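You operate a simulated robot arm through the tools that you are given. There is no shell and no other tool. Be economical: measure what you need, move in short steps, check, and stop when the job is done.

You run a simulated robot arm. Do the job below in one go: nothing can be reset, and whatever is moved stays where it is left.

TASK
Put things in order on the top of the small table. At the end: the blue fuse stands where the green candle stood; the brown jar stands where the blue fuse stood; the red cell stands on top of the orange mug; the green candle is in the beige bowl; whatever was shut is shut again. Leave all else as you found it, and nothing knocked over.

The check looks at the end state, three seconds after you hand in, the way a careful person would. Anything else that was tipped, shoved, dropped, spilled or broken makes it a failure.

THE ROBOT
A 7-joint arm with a two-finger parallel gripper, fixed in place. Base frame: the origin is at the foot of the arm, x ahead of it, y to its left, z up; the work surface is at about z = 750. Lengths are in mm, angles in rad, forces in N, time in s.
With the tool pointing down near the work surface it reaches from about 300 to 680 mm from the base axis. Its first joint turns from -1.152 to 1.152 rad. Payload 1.57 kg.
The TCP is the grasp point between the finger pads, 30 mm short of the fingertips. In the tool frame z runs along the fingers and y along their closing line. The gripper opens to 110 mm. The fingers are 24 mm wide and 12 mm thick; the gripper's body (48 by 112 mm) begins 78 mm behind the TCP.
Orientation is that of the tool frame in the base frame, as a unit quaternion [w, x, y, z]. With the fingers straight down and closing along the base's y, the tool's x points along the base's -x, its y along +y and its z along -z.

THE INTERFACE
- The arm moves only by the tool jog_arm. Its argument "increments" is a list of rows, each a list of 7 numbers: the turn, a rotation vector about the base's x, y, z in units of 180 degrees (1.0 is 180 degrees), then the shift along the base's x, y, z in units of 150 mm (1.0 is 150 mm), then the closure in counts, from 0 (fully open) to 255 (shut). In form: [[ax, ay, az, dx, dy, dz, fingers], ...]. A call has 1 to 8 rows; each row is the pose to reach, as a shift and turn from the pose commanded when the call began. A call with a number of a shift or a turn outside -1 to 1 is refused whole. Rows are played at 5 a second. More than 50 mm and 0.15 rad between two rows, or a gripper value outside its range, and nothing of the call is played. A pose out of reach is approached as far as the arm can. The call stops where the force on the tool passes 40 N (or 10 N more than at its start, if that is more) or the arm is blocked; 0.2 s more then pass. Each finger travels about 108 mm/s and halts on what it meets, pressing with about 34 N; the grip force reading is that of the motor and also rises with nothing between the fingers. The clock runs only during rows and for 0.2 s after the last one: add rows that repeat a pose to give the fingers time. The reply holds the time, the measured pose of the TCP, the force on the tool along the base axes, the opening and the grip force, in the units named above and with some noise, and new pictures: "pictures" is both (left out), scene, wrist or none.
- Cameras (640 x 400 px; columns grow to the right, rows downward): "scene" is fixed at [176.9, -403.3, 1403]; the picture's right is [0.68, -0.74, 0.00], its down [-0.48, -0.45, -0.75] and it looks along [0.55, 0.51, -0.66] (base axes); focal length 339 px, centre (320, 200). "wrist" rides on the gripper at [-36, 0, -80] in the tool frame; the picture's right is [0.00, -1.00, 0.00], its down [0.97, 0.00, -0.24] and it looks along [0.24, 0.00, 0.97] (tool axes); focal length 218 px, centre (320, 200).
- probe_pixels(camera, pixels): for up to 12 pixels [column, row] of the newest picture of that camera ("zoom" is the newest enlarged one), the place [x, y, z] in the base frame of the surface seen there, good to about 2 mm, but the place of the scene camera against the robot may be out by one fixed shift of up to 12 mm in any direction. The clock stands still meanwhile.
- enlarge(camera, box): a new picture of the part [left, top, right, bottom] of that camera's present view, enlarged. The clock stands still meanwhile.
- job_done(): hands the job in; it is judged then, once.

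Work in short steps. Measure before you move; look again where a grasp or a placing could have gone wrong, and mend it. You have 80 turns and 120 pictures in all, those below and enlarged ones among them. Open the gripper and draw the arm clear of the work before you hand the job in, unless the task says otherwise; then end with one line.

The tools are called after ">>>" as name(argument=value, ...) on one line, values as JSON. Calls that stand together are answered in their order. jog_arm: Moves the arm, as the interface text tells. Its arguments: {"type":"object","properties":{"increments":{"type":"array"},"pictures":{"type":"string","enum":["both","scene","wrist","none"]}},"required":["increments"]} The other tools are called the same way: probe_pixels (camera, pixels) gives the place of the surface under pixels of a picture; enlarge (camera, box) takes an enlarged picture of a part of a camera's view; job_done () hands the job in.

At the start:

```text
clock: 0.0
tcp_pos: [360.0, -5.0, 1045.5]
orientation: [0.001, 0.001, 1.0, -0.001]
ft_force: [0.5, -0.8, -0.1]
finger_gap: 109.7
grip_force: 0.1
```

scene: 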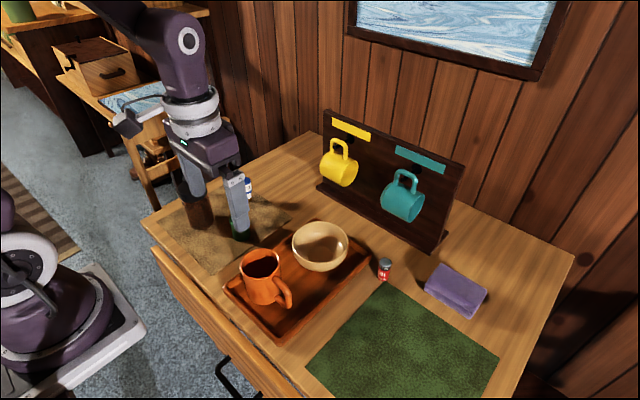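
wrist: 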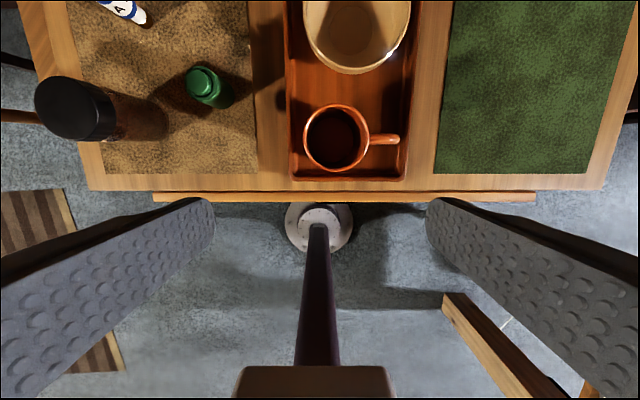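

The wrist view shows the dark jar near (75,108), the green candle at (207,87), the blue fuse at (125,10) and the orange mug at (335,138). I'll enlarge both views for detail before moving.

>>> enlarge(camera="scene", box=[140, 150, 340, 350])

>>> enlarge(camera="wrist", box=[20, 0, 420, 200])

>>> enlarge(camera="scene", box=[300, 100, 500, 320])

>>> probe_pixels(camera="wrist", pixels=[[75, 100], [202, 80], [125, 8], [142, 18], [335, 108], [335, 140], [303, 140], [368, 135], [395, 138], [357, 40], [200, 140], [270, 100]])

>>> probe_pixels(camera="scene", pixels=[[384, 263], [384, 275], [248, 183], [248, 192], [262, 262], [320, 245], [320, 226], [320, 268], [293, 245], [348, 245], [400, 330], [455, 290]])

```text
2.00 times, centred on (240, 250) of scene
```

zoom: 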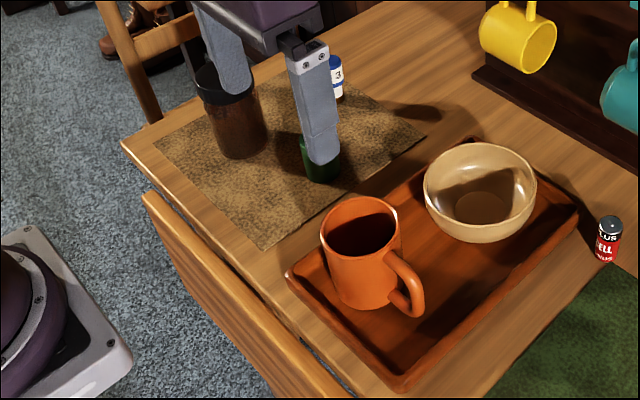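

```text
1.60 times, centred on (220, 100) of wrist
```

zoom: 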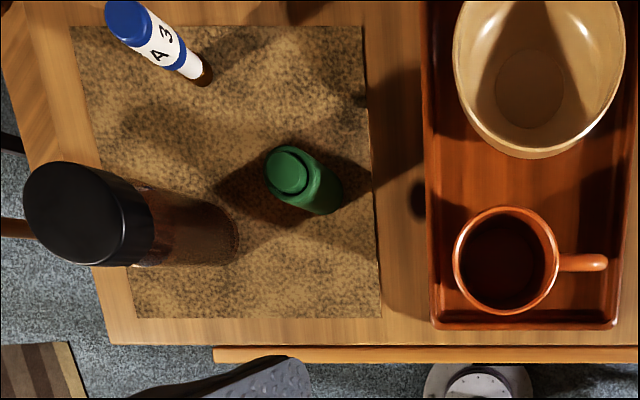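

```text
1.82 times, centred on (400, 210) of scene
```

zoom: 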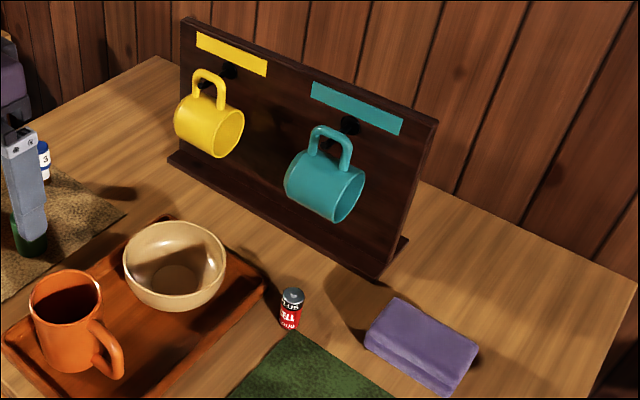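

```text
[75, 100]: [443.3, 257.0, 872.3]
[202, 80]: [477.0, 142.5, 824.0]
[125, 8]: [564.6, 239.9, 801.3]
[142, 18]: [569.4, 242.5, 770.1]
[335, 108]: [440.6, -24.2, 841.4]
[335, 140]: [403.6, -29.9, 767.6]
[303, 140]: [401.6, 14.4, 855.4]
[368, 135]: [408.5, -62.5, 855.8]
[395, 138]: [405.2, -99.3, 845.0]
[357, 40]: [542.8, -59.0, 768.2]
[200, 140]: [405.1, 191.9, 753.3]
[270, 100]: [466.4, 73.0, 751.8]
```

```text
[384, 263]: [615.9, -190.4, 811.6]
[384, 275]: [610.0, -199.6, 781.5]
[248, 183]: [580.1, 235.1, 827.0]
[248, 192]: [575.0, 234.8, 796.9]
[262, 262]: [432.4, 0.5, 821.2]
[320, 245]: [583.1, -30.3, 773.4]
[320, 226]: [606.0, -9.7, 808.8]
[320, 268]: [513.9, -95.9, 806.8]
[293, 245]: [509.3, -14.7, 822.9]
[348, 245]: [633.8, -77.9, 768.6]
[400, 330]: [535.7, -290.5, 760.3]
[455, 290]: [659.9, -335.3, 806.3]
```

The mug's interior probes deep (z 768 at (335,140), rim 855), so it is an open cup standing upright. I raise nothing yet; I move over the mug/tray for a closer look at the mug, bowl and cell.

>>> jog_arm(increments=[[0, 0, 0, 0.3, -0.1, 0, 0], [0, 0, 0, 0.6, -0.3, 0, 0], [0, 0, 0, 0.6, -0.3, 0, 0]], pictures="both")

```text
refused: row 2 steps farther than a row can; nothing moved
```

Row 2 stepped just over 50 mm; same move in smaller steps.

>>> jog_arm(increments=[[0, 0, 0, 0.25, -0.1, 0, 0], [0, 0, 0, 0.5, -0.2, 0, 0], [0, 0, 0, 0.6, -0.3, 0, 0], [0, 0, 0, 0.6, -0.3, 0, 0]], pictures="both")

```text
clock: 1.0
tcp_pos: [452.0, -50.9, 1044.0]
orientation: [0.0, 0.001, 1.0, 0.0]
ft_force: [0.1, 0.0, 0.6]
finger_gap: 109.9
grip_force: 0.1
```

scene: 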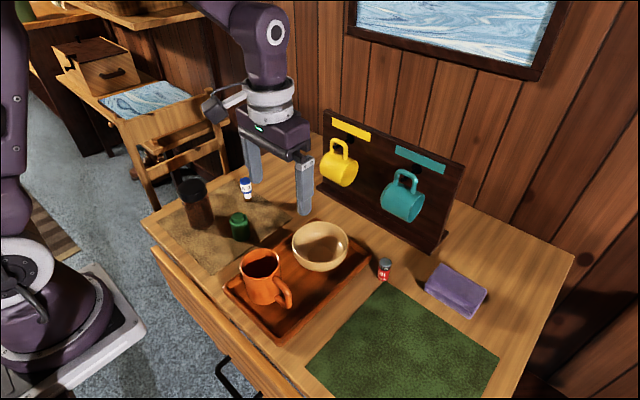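
wrist: 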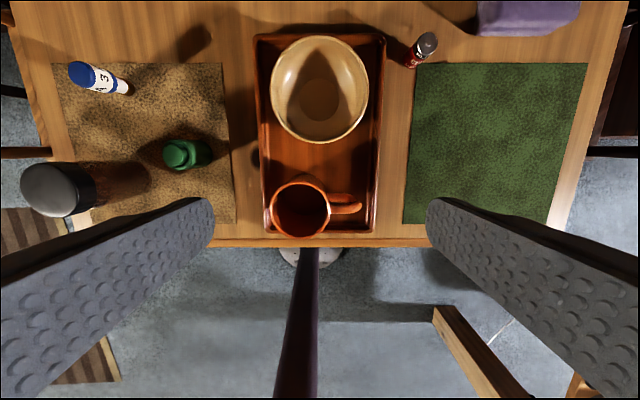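

All objects now lie in the wrist view: fuse (90,75), candle (180,155), jar (60,190), bowl (320,90), cell (420,47), mug (300,208). I enlarge the mug/bowl/cell and probe key points.

>>> enlarge(camera="wrist", box=[240, 20, 460, 240])

>>> enlarge(camera="scene", box=[150, 160, 310, 320])

>>> probe_pixels(camera="wrist", pixels=[[300, 205], [300, 220], [290, 195], [315, 215], [272, 212], [329, 208], [300, 181], [346, 198], [375, 180], [320, 160], [254, 180], [264, 180]])

>>> probe_pixels(camera="wrist", pixels=[[428, 40], [420, 45], [411, 60], [435, 42], [422, 35], [320, 100], [271, 88], [367, 88], [318, 37], [318, 138], [318, 125], [400, 85]])

>>> probe_pixels(camera="wrist", pixels=[[77, 70], [100, 80], [125, 87], [173, 153], [200, 152], [164, 153], [183, 153], [40, 190], [90, 190], [22, 188], [67, 188], [140, 180]])

```text
1.82 times, centred on (350, 130) of wrist
```

zoom: 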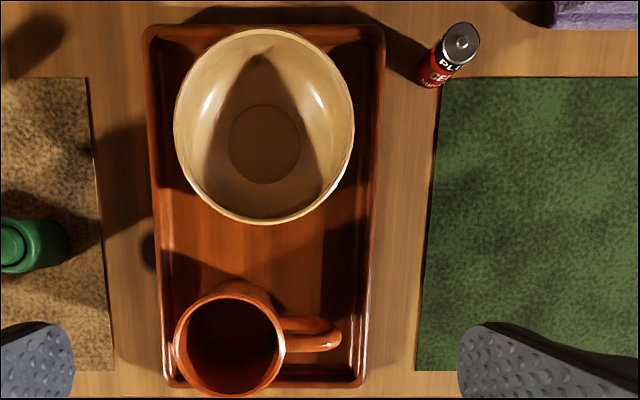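

```text
2.50 times, centred on (230, 240) of scene
```

zoom: 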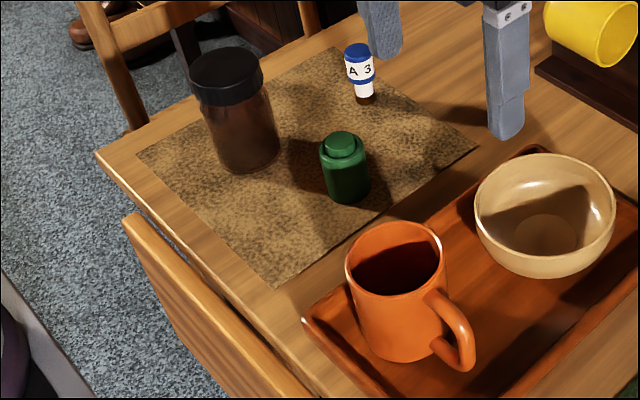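

```text
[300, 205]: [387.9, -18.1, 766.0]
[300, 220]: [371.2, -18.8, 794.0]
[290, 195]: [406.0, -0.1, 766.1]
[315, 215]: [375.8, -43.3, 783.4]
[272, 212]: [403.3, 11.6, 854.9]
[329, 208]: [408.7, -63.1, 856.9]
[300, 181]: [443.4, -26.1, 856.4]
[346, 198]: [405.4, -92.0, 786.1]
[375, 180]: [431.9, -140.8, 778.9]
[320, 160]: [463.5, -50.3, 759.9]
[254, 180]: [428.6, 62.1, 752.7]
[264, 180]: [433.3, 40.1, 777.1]
```

```text
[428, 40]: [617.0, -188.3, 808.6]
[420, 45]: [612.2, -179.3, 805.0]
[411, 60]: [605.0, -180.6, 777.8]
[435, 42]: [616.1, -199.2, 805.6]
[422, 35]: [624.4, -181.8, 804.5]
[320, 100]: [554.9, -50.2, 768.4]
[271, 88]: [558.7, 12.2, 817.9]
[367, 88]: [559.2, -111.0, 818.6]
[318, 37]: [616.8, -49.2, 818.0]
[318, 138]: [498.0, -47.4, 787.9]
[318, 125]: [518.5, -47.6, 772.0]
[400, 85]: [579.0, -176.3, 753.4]
```

```text
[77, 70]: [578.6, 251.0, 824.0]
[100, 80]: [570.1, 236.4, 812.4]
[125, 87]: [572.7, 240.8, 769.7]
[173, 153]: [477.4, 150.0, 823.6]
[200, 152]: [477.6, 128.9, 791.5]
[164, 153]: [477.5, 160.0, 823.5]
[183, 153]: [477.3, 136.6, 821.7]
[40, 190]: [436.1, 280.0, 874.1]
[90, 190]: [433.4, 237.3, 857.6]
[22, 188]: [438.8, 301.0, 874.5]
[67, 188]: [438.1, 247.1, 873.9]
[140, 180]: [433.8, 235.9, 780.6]
```

The mug is an empty open cup (floor z 766, rim 856, centre about (403,-25)). I start with the candle, body near (477,147): move above it in two calls at travel height.

>>> jog_arm(increments=[[0, 0, 0, 0.06, 0.3, 0, 0], [0, 0, 0, 0.1, 0.6, 0, 0], [0, 0, 0, 0.18, 0.9, 0, 0], [0, 0, 0, 0.18, 1.0, -0.1, 0]], pictures="none")

>>> jog_arm(increments=[[0, 0, 0, 0, 0.3, 0, 0], [0, 0, 0, 0, 0.313, -0.3, 0], [0, 0, 0, 0, 0.313, -0.6, 0], [0, 0, 0, 0, 0.313, -0.7, 0], [0, 0, 0, 0, 0.313, -0.7, 0]], pictures="wrist")

```text
clock: 2.0
tcp_pos: [477.7, 100.6, 1029.1]
orientation: [0.0, 0.0, 1.0, 0.0]
ft_force: [-0.5, 0.3, 0.1]
finger_gap: 110.1
grip_force: 0.1
```

```text
clock: 3.2
tcp_pos: [476.8, 145.8, 923.9]
orientation: [0.0, 0.0, 1.0, 0.0]
ft_force: [0.6, 0.0, -1.3]
finger_gap: 110.2
grip_force: 0.1
```

wrist: 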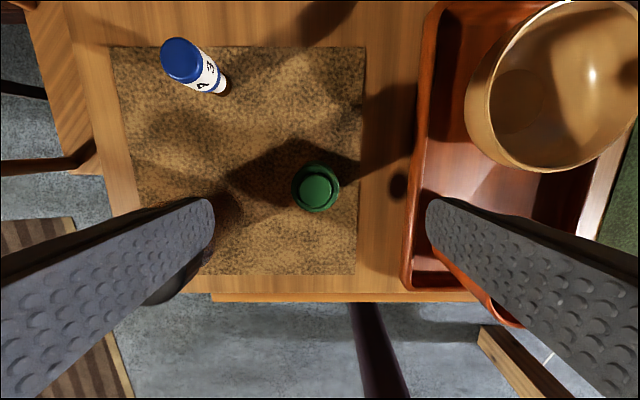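

The candle is centred near (316,188); I probe its edges, the fuse, and the jar part visible at (175,285).

>>> probe_pixels(camera="wrist", pixels=[[293, 188], [338, 188], [316, 167], [316, 207], [303, 188], [329, 188], [180, 60], [200, 55], [162, 58], [220, 85], [165, 300], [195, 275]])

>>> enlarge(camera="wrist", box=[140, 20, 360, 240])

```text
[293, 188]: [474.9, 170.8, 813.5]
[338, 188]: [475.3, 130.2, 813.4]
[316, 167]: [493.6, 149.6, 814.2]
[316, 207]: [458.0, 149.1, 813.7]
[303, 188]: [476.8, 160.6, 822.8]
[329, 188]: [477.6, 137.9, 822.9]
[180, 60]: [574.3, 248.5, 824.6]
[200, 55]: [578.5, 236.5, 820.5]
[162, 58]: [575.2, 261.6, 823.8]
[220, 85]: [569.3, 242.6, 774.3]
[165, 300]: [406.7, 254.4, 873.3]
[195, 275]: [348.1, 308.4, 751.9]
```

```text
1.82 times, centred on (250, 130) of wrist
```

zoom: 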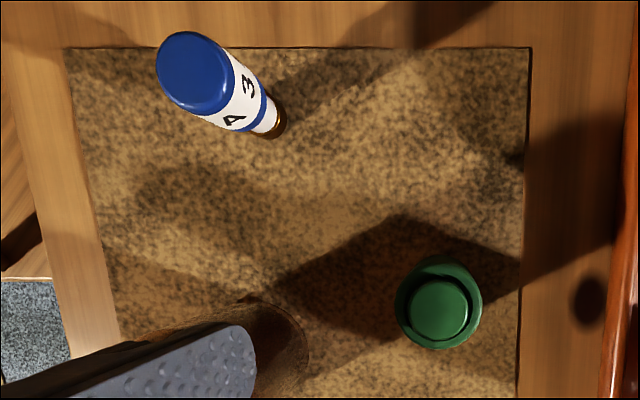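

Candle centre (476,149.5), diameter about 43. I descend to TCP z 788 with the fingers straddling it, then close.

>>> jog_arm(increments=[[0, 0, 0, -0.007, 0.017, -0.3, 0], [0, 0, 0, -0.007, 0.017, -0.6, 0], [0, 0, 0, -0.007, 0.017, -0.8, 0], [0, 0, 0, -0.007, 0.017, -0.91, 0], [0, 0, 0, -0.007, 0.017, -0.91, 120], [0, 0, 0, -0.007, 0.017, -0.91, 255], [0, 0, 0, -0.007, 0.017, -0.91, 255], [0, 0, 0, -0.007, 0.017, -0.91, 255]], pictures="wrist")

```text
clock: 5.0
tcp_pos: [474.9, 150.1, 786.0]
orientation: [0.0, 0.002, 1.0, 0.0]
ft_force: [0.9, 0.0, 0.5]
finger_gap: 42.6
grip_force: 34.2
```

wrist: 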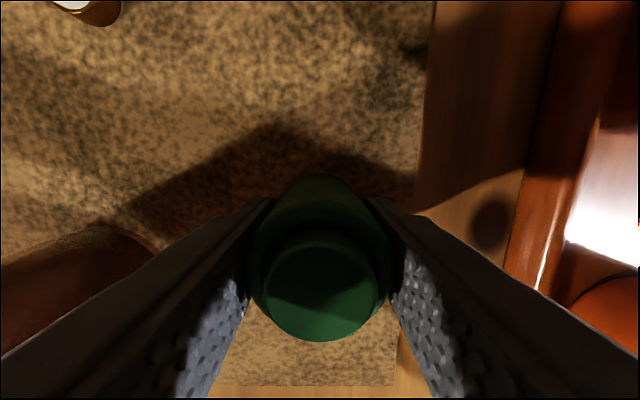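

Held (gap 42.6). To keep the fingertips clear of the bowl's curved floor I regrip 14 mm higher, then lift.

>>> jog_arm(increments=[[0, 0, 0, 0, 0, 0, 130], [0, 0, 0, 0, 0, 0.0, 130], [0, 0, 0, 0, 0, 0.095, 130], [0, 0, 0, 0, 0, 0.095, 255], [0, 0, 0, 0, 0, 0.095, 255], [0, 0, 0, 0, 0, 0.3, 255], [0, 0, 0, 0, 0, 0.6, 255], [0, 0, 0, 0, 0, 0.9, 255]], pictures="scene")

```text
clock: 6.8
tcp_pos: [473.5, 147.4, 922.9]
orientation: [0.0, 0.0, 1.0, -0.001]
ft_force: [-0.1, 0.1, -1.5]
finger_gap: 42.7
grip_force: 34.4
```

scene: 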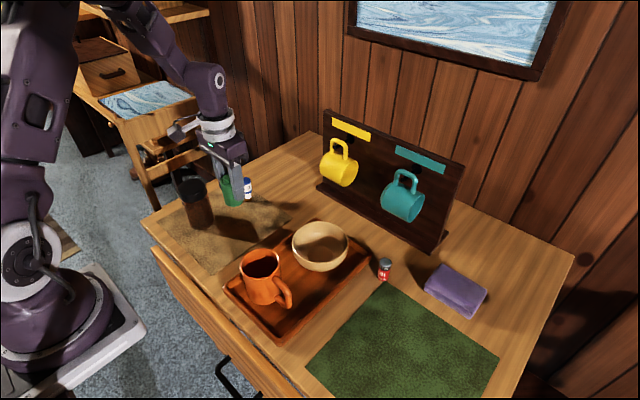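

Candle is held and lifted. I probe the rack, its mugs, tray and bowl in the scene view for clearances before crossing to the bowl.

>>> probe_pixels(camera="scene", pixels=[[330, 170], [350, 178], [390, 205], [415, 212], [318, 188], [435, 252], [325, 115], [337, 145], [403, 172], [320, 240], [262, 230], [384, 261]])

```text
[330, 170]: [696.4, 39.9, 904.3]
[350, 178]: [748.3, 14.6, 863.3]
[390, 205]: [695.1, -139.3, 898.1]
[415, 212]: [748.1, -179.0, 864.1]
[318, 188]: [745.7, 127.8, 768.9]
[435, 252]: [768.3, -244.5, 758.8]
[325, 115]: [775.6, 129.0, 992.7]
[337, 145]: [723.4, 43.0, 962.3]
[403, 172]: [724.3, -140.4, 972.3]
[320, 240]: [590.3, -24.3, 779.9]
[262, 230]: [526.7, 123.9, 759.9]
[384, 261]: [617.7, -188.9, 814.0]
```

Nothing high is near the bowl (rack mugs begin at x about 690). I carry the candle towards the bowl centre (557,-49).

>>> jog_arm(increments=[[0, 0, 0, 0.2, -0.2, 0.1, 255], [0, 0, 0, 0.4, -0.4, 0.1, 255], [0, 0, 0, 0.54, -0.65, 0.1, 255], [0, 0, 0, 0.54, -0.95, 0.1, 255]], pictures="none")

>>> jog_arm(increments=[[0, 0, 0, 0, -0.2, 0, 255], [0, 0, 0, 0, -0.373, -0.1, 255], [0, 0, 0, 0, -0.373, -0.3, 255], [0, 0, 0, 0, -0.373, -0.3, 255]], pictures="both")

```text
clock: 7.8
tcp_pos: [555.7, 8.4, 937.6]
orientation: [0.001, -0.001, 1.0, 0.0]
ft_force: [0.0, -1.4, -1.2]
finger_gap: 42.5
grip_force: 34.3
```

```text
clock: 8.8
tcp_pos: [558.8, -50.7, 891.2]
orientation: [0.0, 0.0, 1.0, 0.001]
ft_force: [0.4, -0.5, -1.1]
finger_gap: 43.0
grip_force: 34.7
```

scene: 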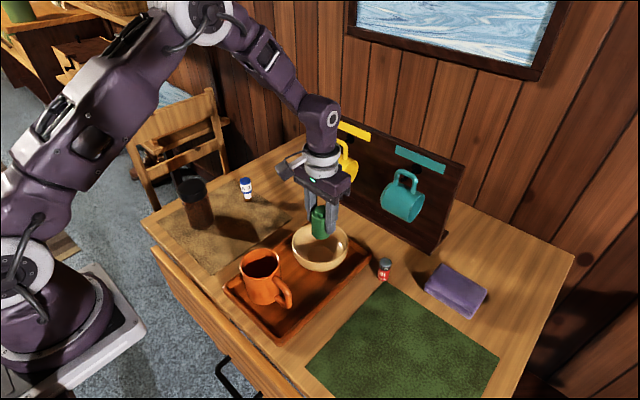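
wrist: 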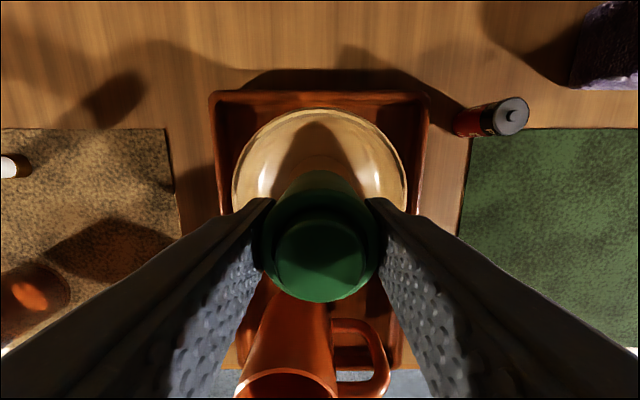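

Bowl looks centred on column 320; I check its x-centre via the far rim and side rim pixels.

>>> probe_pixels(camera="wrist", pixels=[[319, 111], [236, 190], [404, 190], [255, 145], [385, 145], [234, 205], [406, 200], [320, 165], [490, 118], [513, 116]])

```text
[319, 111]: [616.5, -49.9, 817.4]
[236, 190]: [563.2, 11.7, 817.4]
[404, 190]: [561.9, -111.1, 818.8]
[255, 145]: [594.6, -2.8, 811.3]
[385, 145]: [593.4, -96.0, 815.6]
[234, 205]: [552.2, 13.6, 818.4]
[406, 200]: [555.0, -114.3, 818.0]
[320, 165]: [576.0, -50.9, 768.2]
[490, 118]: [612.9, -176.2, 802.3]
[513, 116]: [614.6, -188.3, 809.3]
```

Bowl centre is about (553.5,-50). I shift 3 mm back, lower to contact (TCP about 819), open slightly to ~60 mm and lift out.

>>> jog_arm(increments=[[0, 0, 0, -0.02, 0, -0.2, 255], [0, 0, 0, -0.02, 0, -0.4, 255], [0, 0, 0, -0.02, 0, -0.47, 255], [0, 0, 0, -0.02, 0, -0.495, 255], [0, 0, 0, -0.02, 0, -0.495, 255]], pictures="none")

>>> jog_arm(increments=[[0, 0, 0, 0, 0, 0, 118], [0, 0, 0, 0, 0, 0, 118], [0, 0, 0, 0, 0, 0, 118], [0, 0, 0, 0, 0, 0.3, 118], [0, 0, 0, 0, 0, 0.6, 118], [0, 0, 0, 0, 0, 0.8, 118]], pictures="both")

```text
clock: 10.0
tcp_pos: [554.3, -48.4, 819.5]
orientation: [0.001, 0.0, 1.0, 0.0]
ft_force: [-0.6, -0.7, -1.1]
finger_gap: 42.9
grip_force: 33.9
```

```text
clock: 11.4
tcp_pos: [554.7, -49.7, 938.8]
orientation: [0.0, 0.0, 1.0, 0.0]
ft_force: [-0.1, -0.3, 0.5]
finger_gap: 59.3
grip_force: 0.0
```

scene: 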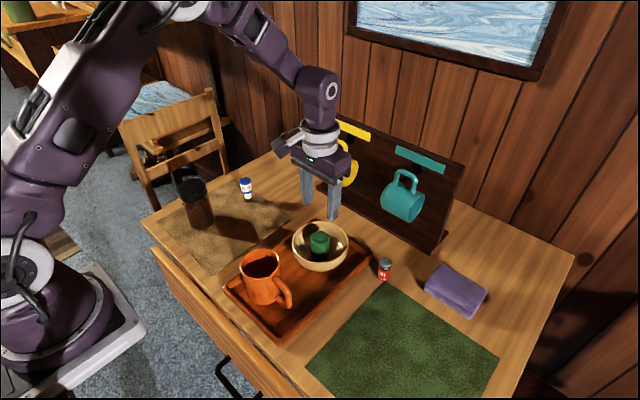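
wrist: 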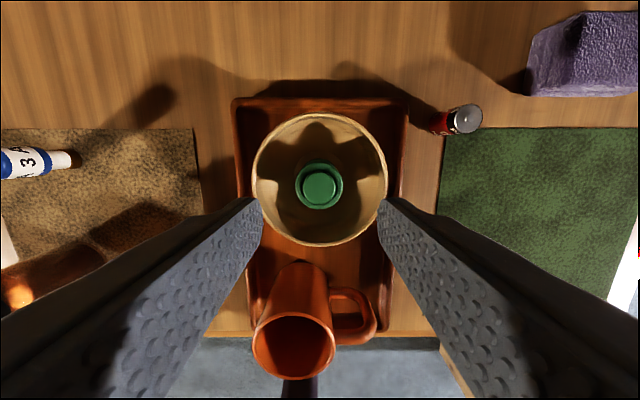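

Candle stands centred in the bowl. Next, over to the fuse near (572,246) at travel height.

>>> jog_arm(increments=[[0, 0, 0, 0.03, 0.3, 0.05, 60], [0, 0, 0, 0.06, 0.6, 0.05, 60], [0, 0, 0, 0.12, 0.9, 0.05, 60], [0, 0, 0, 0.12, 1.0, 0.05, 60]], pictures="none")

>>> jog_arm(increments=[[0, 0, 0, 0, 0.3, 0, 60], [0, 0, 0, 0, 0.6, 0, 60], [0, 0, 0, 0, 0.9, 0, 60], [0, 0, 0, 0, 0.96, 0, 60], [0, 0, 0, 0, 0.96, 0, 60]], pictures="wrist")

```text
clock: 12.4
tcp_pos: [570.3, 98.6, 948.3]
orientation: [0.0, 0.001, 1.0, -0.001]
ft_force: [-0.6, -0.2, 0.1]
finger_gap: 83.9
grip_force: 0.1
```

```text
clock: 13.6
tcp_pos: [572.4, 244.7, 944.2]
orientation: [0.0, 0.001, 1.0, 0.0]
ft_force: [0.0, 0.0, -0.6]
finger_gap: 84.2
grip_force: 0.1
```

wrist: 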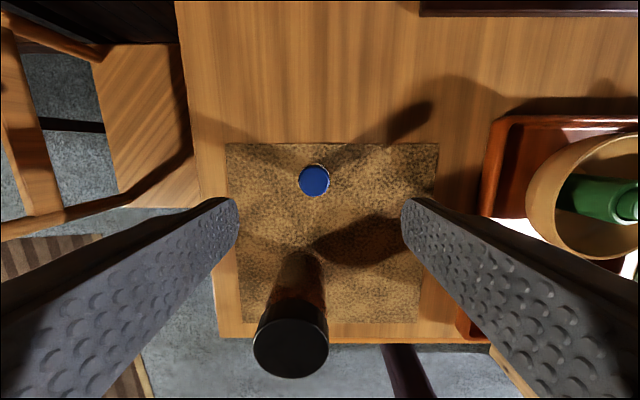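

The fuse's cap is at (314,180) and the jar at (291,347). I probe both to fix their centres.

>>> probe_pixels(camera="wrist", pixels=[[300, 180], [327, 180], [314, 167], [314, 193], [314, 180], [291, 320], [291, 375], [256, 347], [326, 347], [300, 260], [322, 300], [350, 180]])

>>> enlarge(camera="wrist", box=[240, 140, 400, 240])

>>> enlarge(camera="scene", box=[160, 150, 280, 250])

```text
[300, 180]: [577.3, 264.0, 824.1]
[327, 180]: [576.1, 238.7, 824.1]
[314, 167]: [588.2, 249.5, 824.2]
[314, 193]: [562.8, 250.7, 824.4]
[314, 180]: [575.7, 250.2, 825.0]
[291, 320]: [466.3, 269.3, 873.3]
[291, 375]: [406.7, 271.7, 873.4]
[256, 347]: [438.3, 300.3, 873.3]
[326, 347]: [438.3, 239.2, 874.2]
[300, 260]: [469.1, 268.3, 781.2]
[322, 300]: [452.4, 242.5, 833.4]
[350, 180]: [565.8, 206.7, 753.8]
```

```text
4.00 times, centred on (320, 190) of wrist
```

zoom: 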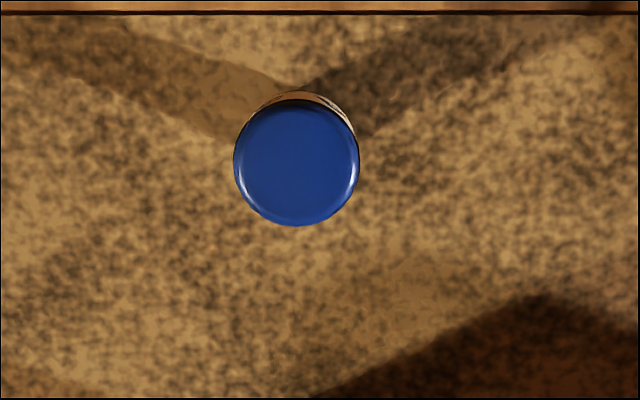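

```text
4.00 times, centred on (220, 200) of scene
```

zoom: 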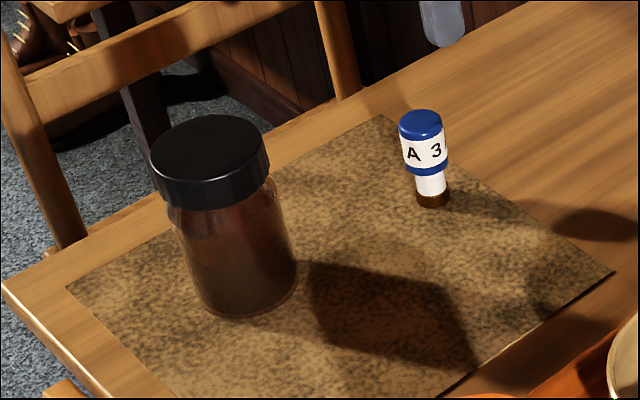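

Fuse centre (576,251), cap 28 mm wide over a thinner stem; jar centre (437,270). I lower to TCP z 803 and grip the fuse's wide upper part.

>>> jog_arm(increments=[[0, 0, 0, 0.025, 0.04, -0.3, 60], [0, 0, 0, 0.025, 0.04, -0.6, 60], [0, 0, 0, 0.025, 0.04, -0.85, 60], [0, 0, 0, 0.025, 0.04, -0.958, 60], [0, 0, 0, 0.025, 0.04, -0.958, 150], [0, 0, 0, 0.025, 0.04, -0.958, 255], [0, 0, 0, 0.025, 0.04, -0.958, 255], [0, 0, 0, 0.025, 0.04, -0.958, 255]], pictures="wrist")

```text
clock: 15.4
tcp_pos: [576.6, 249.3, 801.7]
orientation: [0.0, 0.001, 1.0, 0.0]
ft_force: [0.6, 0.2, -0.7]
finger_gap: 28.8
grip_force: 33.6
```

wrist: 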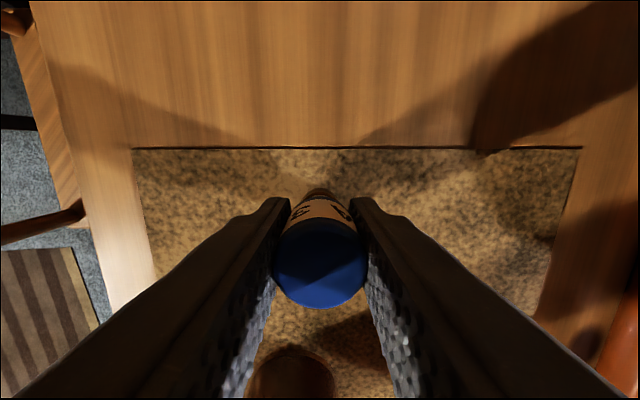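

Fuse held (28.8 mm). Lift, carry to the candle's old spot (476,149.5), and lower near the mat.

>>> jog_arm(increments=[[0, 0, 0, 0, 0, 0.25, 255], [0, 0, 0, 0, 0, 0.5, 255], [0, 0, 0, -0.1, -0.25, 0.5, 255], [0, 0, 0, -0.3, -0.45, 0.5, 255], [0, 0, 0, -0.5, -0.675, 0.5, 255], [0, 0, 0, -0.665, -0.675, 0.45, 255], [0, 0, 0, -0.665, -0.675, 0.2, 255], [0, 0, 0, -0.665, -0.675, 0.05, 255]], pictures="none")

>>> jog_arm(increments=[[0, 0, 0, 0, 0, -0.03, 255], [0, 0, 0, 0, 0, -0.048, 255], [0, 0, 0, 0, 0, -0.048, 255]], pictures="both")

```text
clock: 17.2
tcp_pos: [476.9, 146.4, 810.3]
orientation: [0.0, 0.0, 1.0, 0.0]
ft_force: [-0.3, 0.1, -0.2]
finger_gap: 28.7
grip_force: 33.6
```

```text
clock: 18.0
tcp_pos: [477.3, 147.2, 802.8]
orientation: [0.0, 0.001, 1.0, 0.0]
ft_force: [0.1, -0.4, -0.5]
finger_gap: 28.6
grip_force: 33.9
```

scene: 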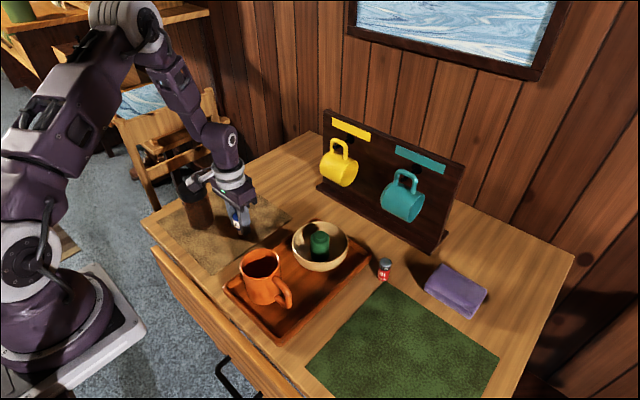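
wrist: 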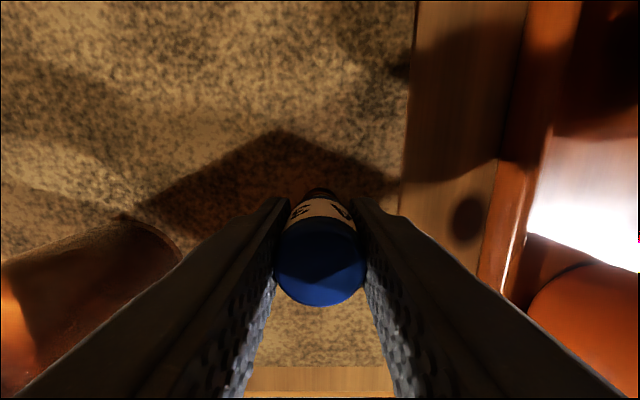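

At placement height. Open gently and rise straight up.

>>> jog_arm(increments=[[0, 0, 0, 0, 0, 0, 160], [0, 0, 0, 0, 0, 0, 100], [0, 0, 0, 0, 0, 0, 100], [0, 0, 0, 0, 0, 0.3, 100], [0, 0, 0, 0, 0, 0.6, 60], [0, 0, 0, 0, 0, 0.9, 0], [0, 0, 0, 0, 0, 1.0, 0]], pictures="wrist")

```text
clock: 19.6
tcp_pos: [475.2, 148.6, 952.6]
orientation: [0.0, 0.0, 1.0, 0.0]
ft_force: [0.2, -0.2, 0.8]
finger_gap: 110.3
grip_force: 0.0
```

wrist: 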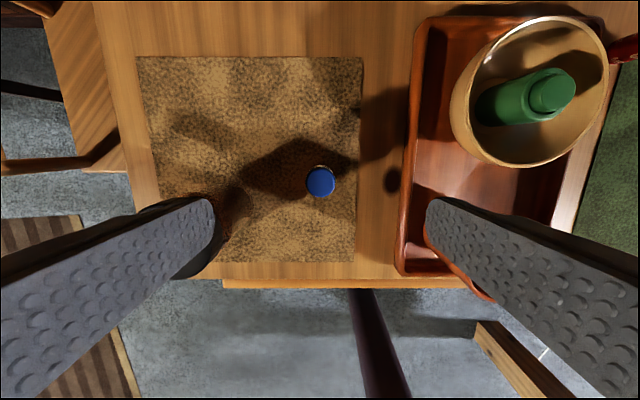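

Fuse stands upright at the candle's spot. Next, over to the jar at (437,270), staying high, and take a look.

>>> jog_arm(increments=[[0, 0, 0, 0, 0.25, 0, 0], [0, 0, 0, -0.1, 0.5, 0, 0], [0, 0, 0, -0.26, 0.75, 0, 0], [0, 0, 0, -0.26, 0.802, 0, 0], [0, 0, 0, -0.26, 0.802, 0, 0]], pictures="wrist")

```text
clock: 20.8
tcp_pos: [435.3, 269.0, 952.9]
orientation: [0.0, 0.001, 1.0, 0.001]
ft_force: [-0.4, -0.2, -0.1]
finger_gap: 109.8
grip_force: 0.1
```

wrist: 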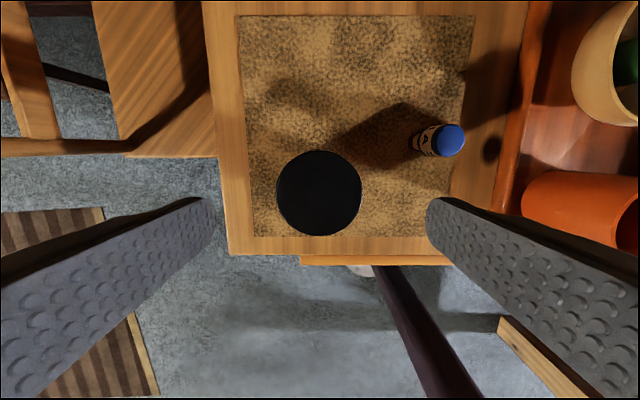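

The jar's lid is centred between the fingers (columns 277–362). Lower to TCP z 812 (body of gripper stays above lid) and close.

>>> jog_arm(increments=[[0, 0, 0, 0, 0, -0.3, 0], [0, 0, 0, 0, 0, -0.6, 0], [0, 0, 0, 0, 0, -0.85, 0], [0, 0, 0, 0, 0, -0.94, 0], [0, 0, 0, 0, 0, -0.94, 80], [0, 0, 0, 0, 0, -0.94, 255], [0, 0, 0, 0, 0, -0.94, 255], [0, 0, 0, 0, 0, -0.94, 255]], pictures="scene")

```text
clock: 22.6
tcp_pos: [439.4, 268.7, 811.3]
orientation: [0.0, 0.0, 1.0, -0.001]
ft_force: [0.4, 0.0, -0.8]
finger_gap: 66.9
grip_force: 33.7
```

scene: 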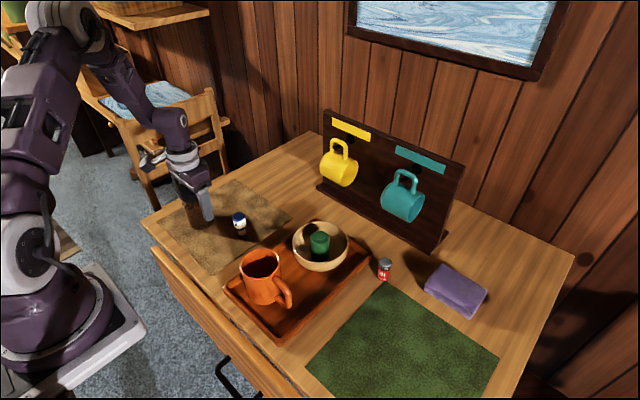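

Gap 66.9 means the glass body is gripped. Lift 35 mm and carry to the fuse's old spot (576,251).

>>> jog_arm(increments=[[0, 0, 0, 0, 0, 0.12, 255], [0, 0, 0, 0, 0, 0.25, 255], [0, 0, 0, 0.25, -0.03, 0.25, 255], [0, 0, 0, 0.5, -0.06, 0.25, 255], [0, 0, 0, 0.75, -0.1, 0.25, 255], [0, 0, 0, 0.926, -0.129, 0.25, 255], [0, 0, 0, 0.926, -0.129, 0.1, 255], [0, 0, 0, 0.926, -0.129, 0.04, 255]], pictures="scene")

```text
clock: 24.4
tcp_pos: [576.7, 249.1, 816.6]
orientation: [0.0, 0.0, 1.0, 0.001]
ft_force: [-0.2, 0.7, -2.2]
finger_gap: 67.1
grip_force: 34.3
```

scene: 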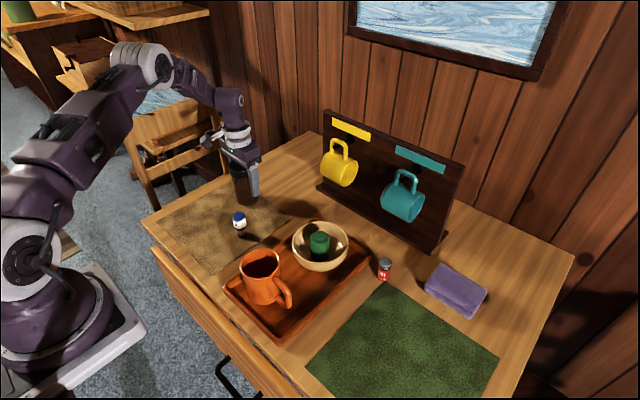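

Jar hangs about 6 mm above the mat at the right place. Lower the rest, open, and rise.

>>> jog_arm(increments=[[0, 0, 0, 0, 0, -0.025, 255], [0, 0, 0, 0, 0, -0.04, 255], [0, 0, 0, 0, 0, -0.04, 255], [0, 0, 0, 0, 0, -0.04, 60], [0, 0, 0, 0, 0, -0.04, 10], [0, 0, 0, 0, 0, -0.04, 10], [0, 0, 0, 0, 0, 0.2, 10], [0, 0, 0, 0, 0, 0.5, 10]], pictures="none")

>>> jog_arm(increments=[[0, 0, 0, 0, 0, 0.3, 0], [0, 0, 0, 0, 0, 0.5, 0], [0, 0, 0, 0, 0, 0.5, 0]], pictures="both")

```text
clock: 26.2
tcp_pos: [577.1, 248.0, 893.6]
orientation: [-0.001, 0.002, 1.0, 0.0]
ft_force: [1.5, 0.0, 0.3]
finger_gap: 105.5
grip_force: 0.2
```

```text
clock: 27.0
tcp_pos: [579.0, 248.1, 968.5]
orientation: [0.0, 0.001, 1.0, 0.0]
ft_force: [-0.2, -0.4, -0.2]
finger_gap: 110.1
grip_force: 0.1
```

scene: 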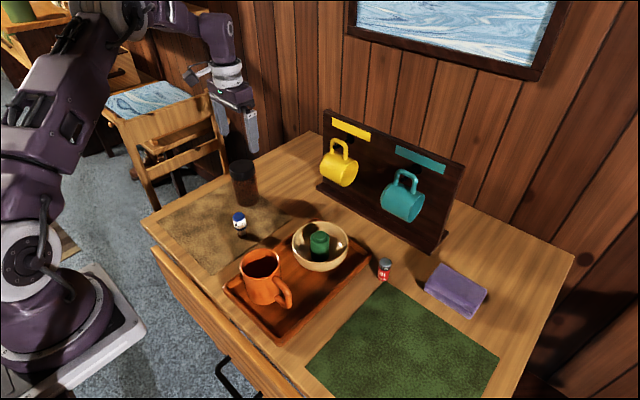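
wrist: 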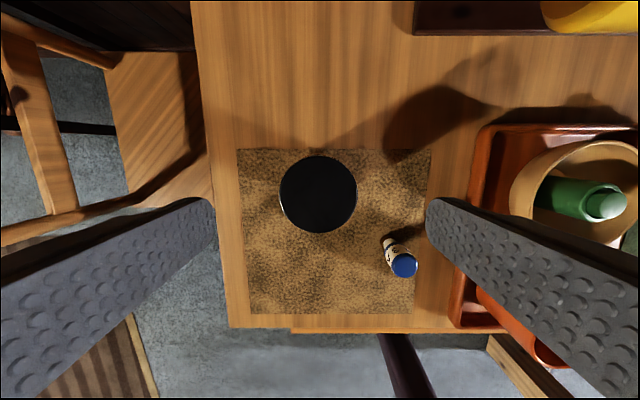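

Jar, fuse and candle are all placed and upright. For the cell to stand on top of the open mug, the mug must be turned over (the cell would otherwise drop inside), so I test whether the arm reaches a horizontal tool pose: move back towards the mug while pitching the tool towards +x, up high.

>>> jog_arm(increments=[[0, -0.047, 0, -0.06, -0.125, 0.08, 0], [0, -0.094, 0, -0.12, -0.25, 0.16, 0], [0, -0.141, 0, -0.18, -0.375, 0.24, 0], [0, -0.188, 0, -0.24, -0.5, 0.32, 0], [0, -0.235, 0, -0.3, -0.625, 0.4, 0], [0, -0.282, 0, -0.37, -0.75, 0.5, 0], [0, -0.329, 0, -0.43, -0.875, 0.5, 0], [0, -0.376, 0, -0.5, -1.0, 0.5, 0]], pictures="none")

>>> jog_arm(increments=[[0, -0.042, 0, -0.1, -0.2, 0, 0], [0, -0.084, 0, -0.2, -0.4, 0, 0], [0, -0.124, 0, -0.3, -0.6, 0, 0], [0, -0.124, 0, -0.4, -0.8, 0, 0], [0, -0.124, 0, -0.47, -0.85, 0, 0], [0, -0.124, 0, -0.47, -0.85, 0, 0]], pictures="scene")

```text
clock: 28.8
tcp_pos: [504.1, 105.6, 1043.1]
orientation: [0.536, 0.001, 0.844, 0.0]
ft_force: [0.4, 0.0, 0.0]
finger_gap: 110.1
grip_force: 0.1
out of reach, approached as far as the arm can: row 5, 8
```

```text
clock: 30.2
tcp_pos: [498.1, -7.5, 987.9]
orientation: [0.707, 0.001, 0.707, -0.001]
ft_force: [0.7, 0.0, 0.4]
finger_gap: 110.2
grip_force: 0.0
out of reach, approached as far as the arm can: row 1, 2, 3, 4, 5, 6
```

scene: 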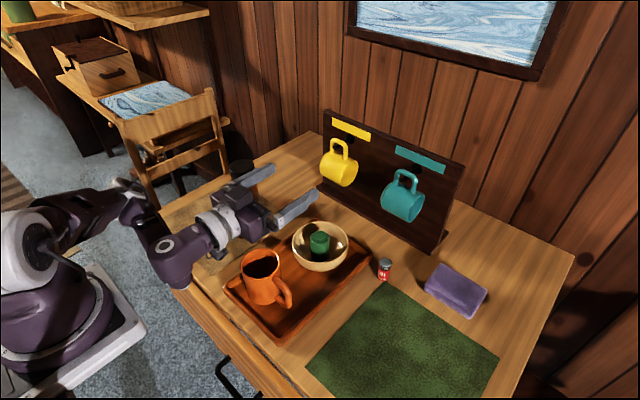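

The horizontal pose stops short at about (498,-7,988), so it works farther out. I test it over the free green mat: shift toward y -235, x about 520.

>>> jog_arm(increments=[[0, 0, 0, 0.1, -0.15, 0, 0], [0, 0, 0, 0.2, -0.4, 0, 0], [0, 0, 0, 0.3, -0.65, 0, 0], [0, 0, 0, 0.4, -0.9, 0, 0], [0, 0, 0, 0.4, -1.0, 0, 0], [0, 0, 0, 0.4, -1.0, 0, 0]], pictures="none")

```text
clock: 31.6
tcp_pos: [554.6, -158.4, 981.7]
orientation: [0.707, 0.001, 0.707, -0.001]
ft_force: [-0.2, -0.9, -0.5]
finger_gap: 110.0
grip_force: 0.1
```

Reached exactly, so the commanded pose is the clipped one. Now test lower and over the mat: toward (520,-235,880).

>>> jog_arm(increments=[[0, 0, 0, -0.05, -0.25, -0.1, 0], [0, 0, 0, -0.15, -0.5, -0.2, 0], [0, 0, 0, -0.23, -0.51, -0.4, 0], [0, 0, 0, -0.23, -0.51, -0.67, 0], [0, 0, 0, -0.23, -0.51, -0.67, 0]], pictures="scene")

```text
clock: 32.8
tcp_pos: [554.2, -233.3, 880.1]
orientation: [0.707, 0.001, 0.707, -0.001]
ft_force: [0.0, -0.1, 0.3]
finger_gap: 110.0
grip_force: 0.1
out of reach, approached as far as the arm can: row 1, 2, 3, 4, 5
```

scene: 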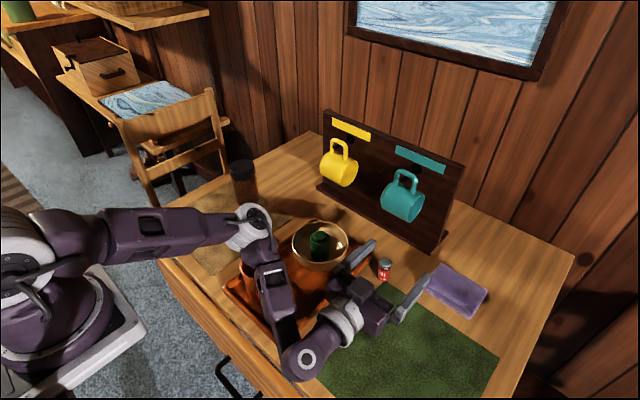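

The arm's elbow swung low over the tray in this sideways pose. I back out upward along the same path and check that nothing was touched.

>>> jog_arm(increments=[[0, 0, 0, 0, 0, 0.3, 0], [0, 0, 0, 0, 0.05, 0.6, 0], [0, 0, 0, 0.02, 0.25, 0.68, 0], [0, 0, 0, 0.02, 0.5, 0.7, 0], [0, 0, 0, 0, 0.75, 0.7, 0], [0, 0, 0, -0.05, 1.0, 0.7, 0], [0, 0, 0, -0.05, 1.0, 0.7, 0]], pictures="scene")

```text
clock: 34.4
tcp_pos: [549.9, -82.1, 986.1]
orientation: [0.707, 0.0, 0.707, -0.001]
ft_force: [0.6, 0.2, -0.1]
finger_gap: 109.8
grip_force: 0.0
```

scene: 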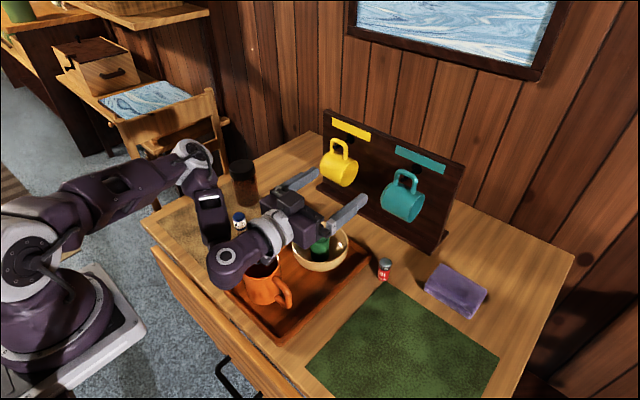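

Everything is intact. Before attempting a flip, a cheap test: lower the cell over the mug's centre and see whether it meets support. First pitch the tool back to straight down.

>>> jog_arm(increments=[[0, 0.047, 0, 0, 0, 0.05, 0], [0, 0.094, 0, 0, 0, 0.1, 0], [0, 0.141, 0, 0, 0, 0.15, 0], [0, 0.188, 0, 0, 0, 0.2, 0], [0, 0.235, 0, 0, 0, 0.2, 0], [0, 0.282, 0, 0, 0, 0.2, 0], [0, 0.329, 0, 0, 0, 0.2, 0], [0, 0.376, 0, 0, 0, 0.2, 0]], pictures="none")

>>> jog_arm(increments=[[0, 0.042, 0, 0.05, -0.1, 0, 0], [0, 0.084, 0, 0.1, -0.2, 0, 0], [0, 0.124, 0, 0.2, -0.4, 0, 0], [0, 0.124, 0, 0.3, -0.6, 0, 0], [0, 0.124, 0, 0.42, -0.71, -0.1, 0], [0, 0.124, 0, 0.42, -0.71, -0.3, 0], [0, 0.124, 0, 0.42, -0.71, -0.3, 0]], pictures="both")

```text
clock: 36.2
tcp_pos: [549.5, -84.2, 1018.7]
orientation: [0.194, 0.0, 0.981, -0.001]
ft_force: [0.5, -0.4, 0.3]
finger_gap: 109.7
grip_force: 0.2
out of reach, approached as far as the arm can: row 3, 4
```

```text
clock: 37.8
tcp_pos: [613.0, -189.8, 971.0]
orientation: [-0.001, 0.0, 1.0, 0.001]
ft_force: [-0.7, -0.2, -0.2]
finger_gap: 110.0
grip_force: 0.2
```

scene: 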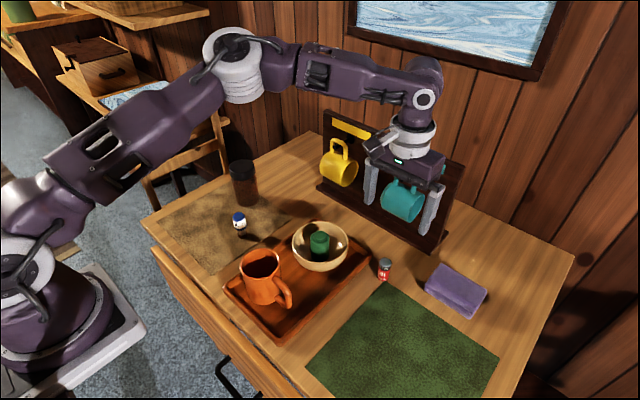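
wrist: 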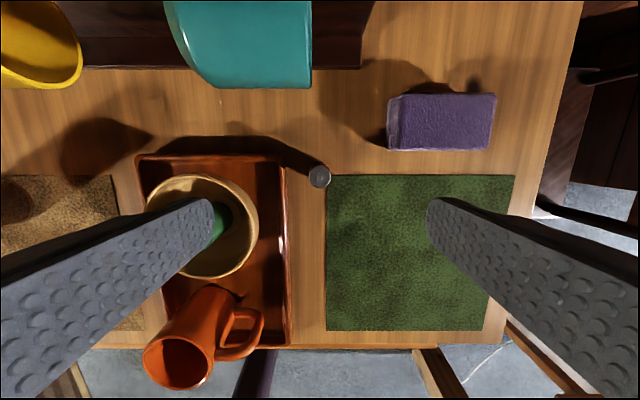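

The cell sits at (319,175), and the tray's right wall is near (285,220). I probe both for clearance before lowering.

>>> probe_pixels(camera="wrist", pixels=[[309, 175], [329, 175], [319, 165], [319, 185], [319, 175], [284, 200], [288, 240], [280, 170], [295, 200], [250, 90], [300, 88], [330, 200]])

>>> enlarge(camera="wrist", box=[260, 130, 380, 230])

```text
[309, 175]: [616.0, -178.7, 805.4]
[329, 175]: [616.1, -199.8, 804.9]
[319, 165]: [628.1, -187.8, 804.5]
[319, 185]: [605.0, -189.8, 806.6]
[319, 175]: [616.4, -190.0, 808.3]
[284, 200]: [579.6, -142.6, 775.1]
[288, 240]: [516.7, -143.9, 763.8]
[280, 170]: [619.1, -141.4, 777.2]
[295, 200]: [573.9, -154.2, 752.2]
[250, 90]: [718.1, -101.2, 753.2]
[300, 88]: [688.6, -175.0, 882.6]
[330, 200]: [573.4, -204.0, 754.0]
```

```text
4.00 times, centred on (320, 180) of wrist
```

zoom: 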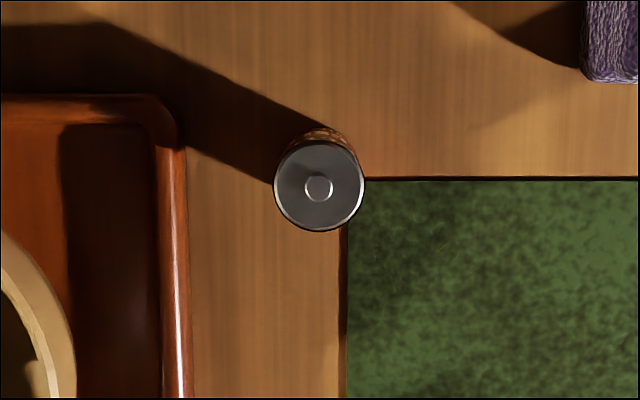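

Cell centre (616.5,-189.3), about 25 mm wide; tray outer edge at y -145, so I narrow the gap to ~50 mm. Lower first part-way.

>>> jog_arm(increments=[[0, 0, 0, 0.02, 0, 0, 139], [0, 0, 0, 0.02, 0, -0.2, 139], [0, 0, 0, 0.02, 0, -0.5, 139], [0, 0, 0, 0.02, 0, -0.66, 139], [0, 0, 0, 0.02, 0, -0.66, 139]], pictures="wrist")

```text
clock: 39.0
tcp_pos: [617.6, -190.1, 873.3]
orientation: [0.0, 0.001, 1.0, 0.0]
ft_force: [-0.2, 0.2, -0.6]
finger_gap: 50.0
grip_force: 0.1
```

wrist: 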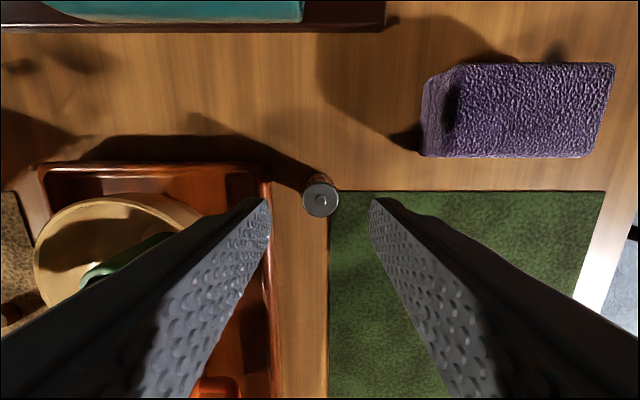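

The cell is exactly at the predicted grasp axis (321,199). Lower 72 mm to TCP ~801 and close.

>>> jog_arm(increments=[[0, 0, 0, 0, 0, -0.25, 139], [0, 0, 0, 0, 0, -0.4, 139], [0, 0, 0, 0, 0, -0.48, 139], [0, 0, 0, 0, 0, -0.48, 139], [0, 0, 0, 0, 0, -0.48, 255], [0, 0, 0, 0, 0, -0.48, 255], [0, 0, 0, 0, 0, -0.48, 255]], pictures="wrist")

```text
clock: 40.6
tcp_pos: [616.5, -190.5, 801.2]
orientation: [-0.001, 0.001, 1.0, 0.0]
ft_force: [0.5, -1.0, 3.6]
finger_gap: 23.8
grip_force: 34.1
```

wrist: 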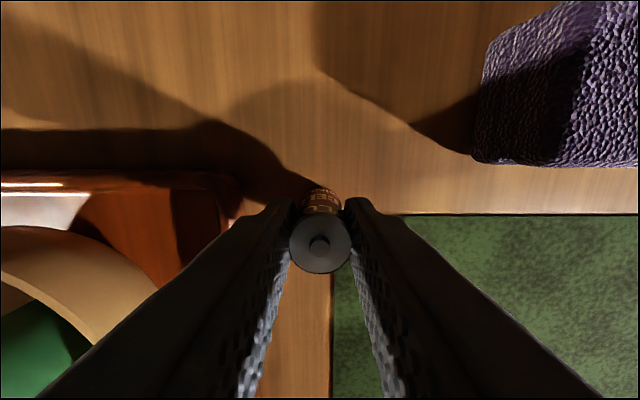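

Cell gripped (23.8 mm). Lift and carry toward the mug.

>>> jog_arm(increments=[[0, 0, 0, 0, 0, 0.3, 255], [0, 0, 0, 0, 0, 0.6, 255], [0, 0, 0, 0, 0, 0.9, 255], [0, 0, 0, -0.15, 0.2, 1.0, 255], [0, 0, 0, -0.35, 0.45, 1.0, 255], [0, 0, 0, -0.6, 0.6, 1.0, 255], [0, 0, 0, -0.8, 0.75, 1.0, 255], [0, 0, 0, -1.0, 0.85, 1.0, 255]], pictures="wrist")

```text
clock: 42.4
tcp_pos: [463.5, -62.2, 950.8]
orientation: [0.002, 0.001, 1.0, 0.0]
ft_force: [-0.1, 0.6, -1.1]
finger_gap: 24.9
grip_force: 33.6
```

wrist: 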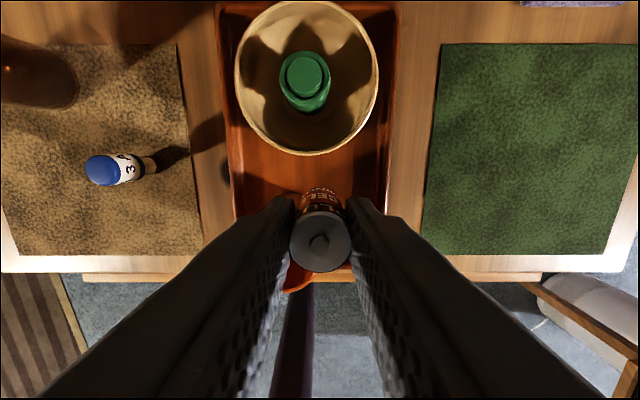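

The mug lies below the fingers. Move over its centre (404,-26) and look from the scene camera.

>>> jog_arm(increments=[[0, 0, 0, -0.2, 0.12, 0, 255], [0, 0, 0, -0.41, 0.243, 0, 255], [0, 0, 0, -0.41, 0.243, -0.15, 255], [0, 0, 0, -0.41, 0.243, -0.15, 255]], pictures="both")

```text
clock: 43.4
tcp_pos: [404.2, -26.2, 928.9]
orientation: [0.001, 0.0, 1.0, 0.0]
ft_force: [0.8, 1.0, -0.2]
finger_gap: 24.2
grip_force: 34.0
```

scene: 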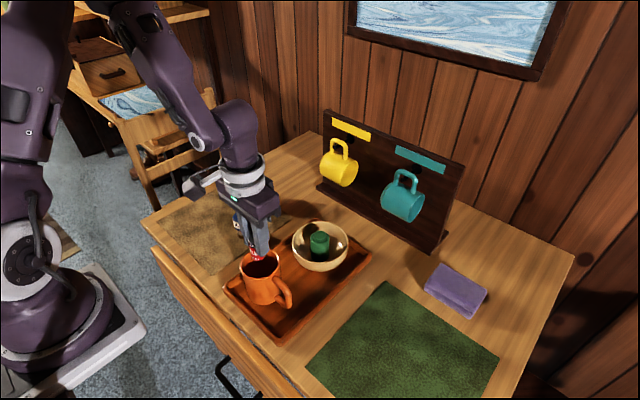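
wrist: 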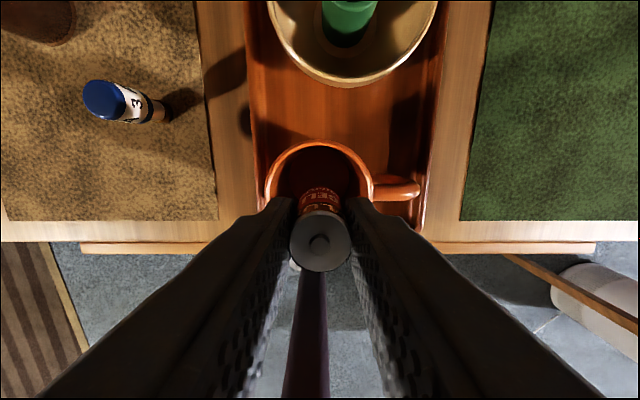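

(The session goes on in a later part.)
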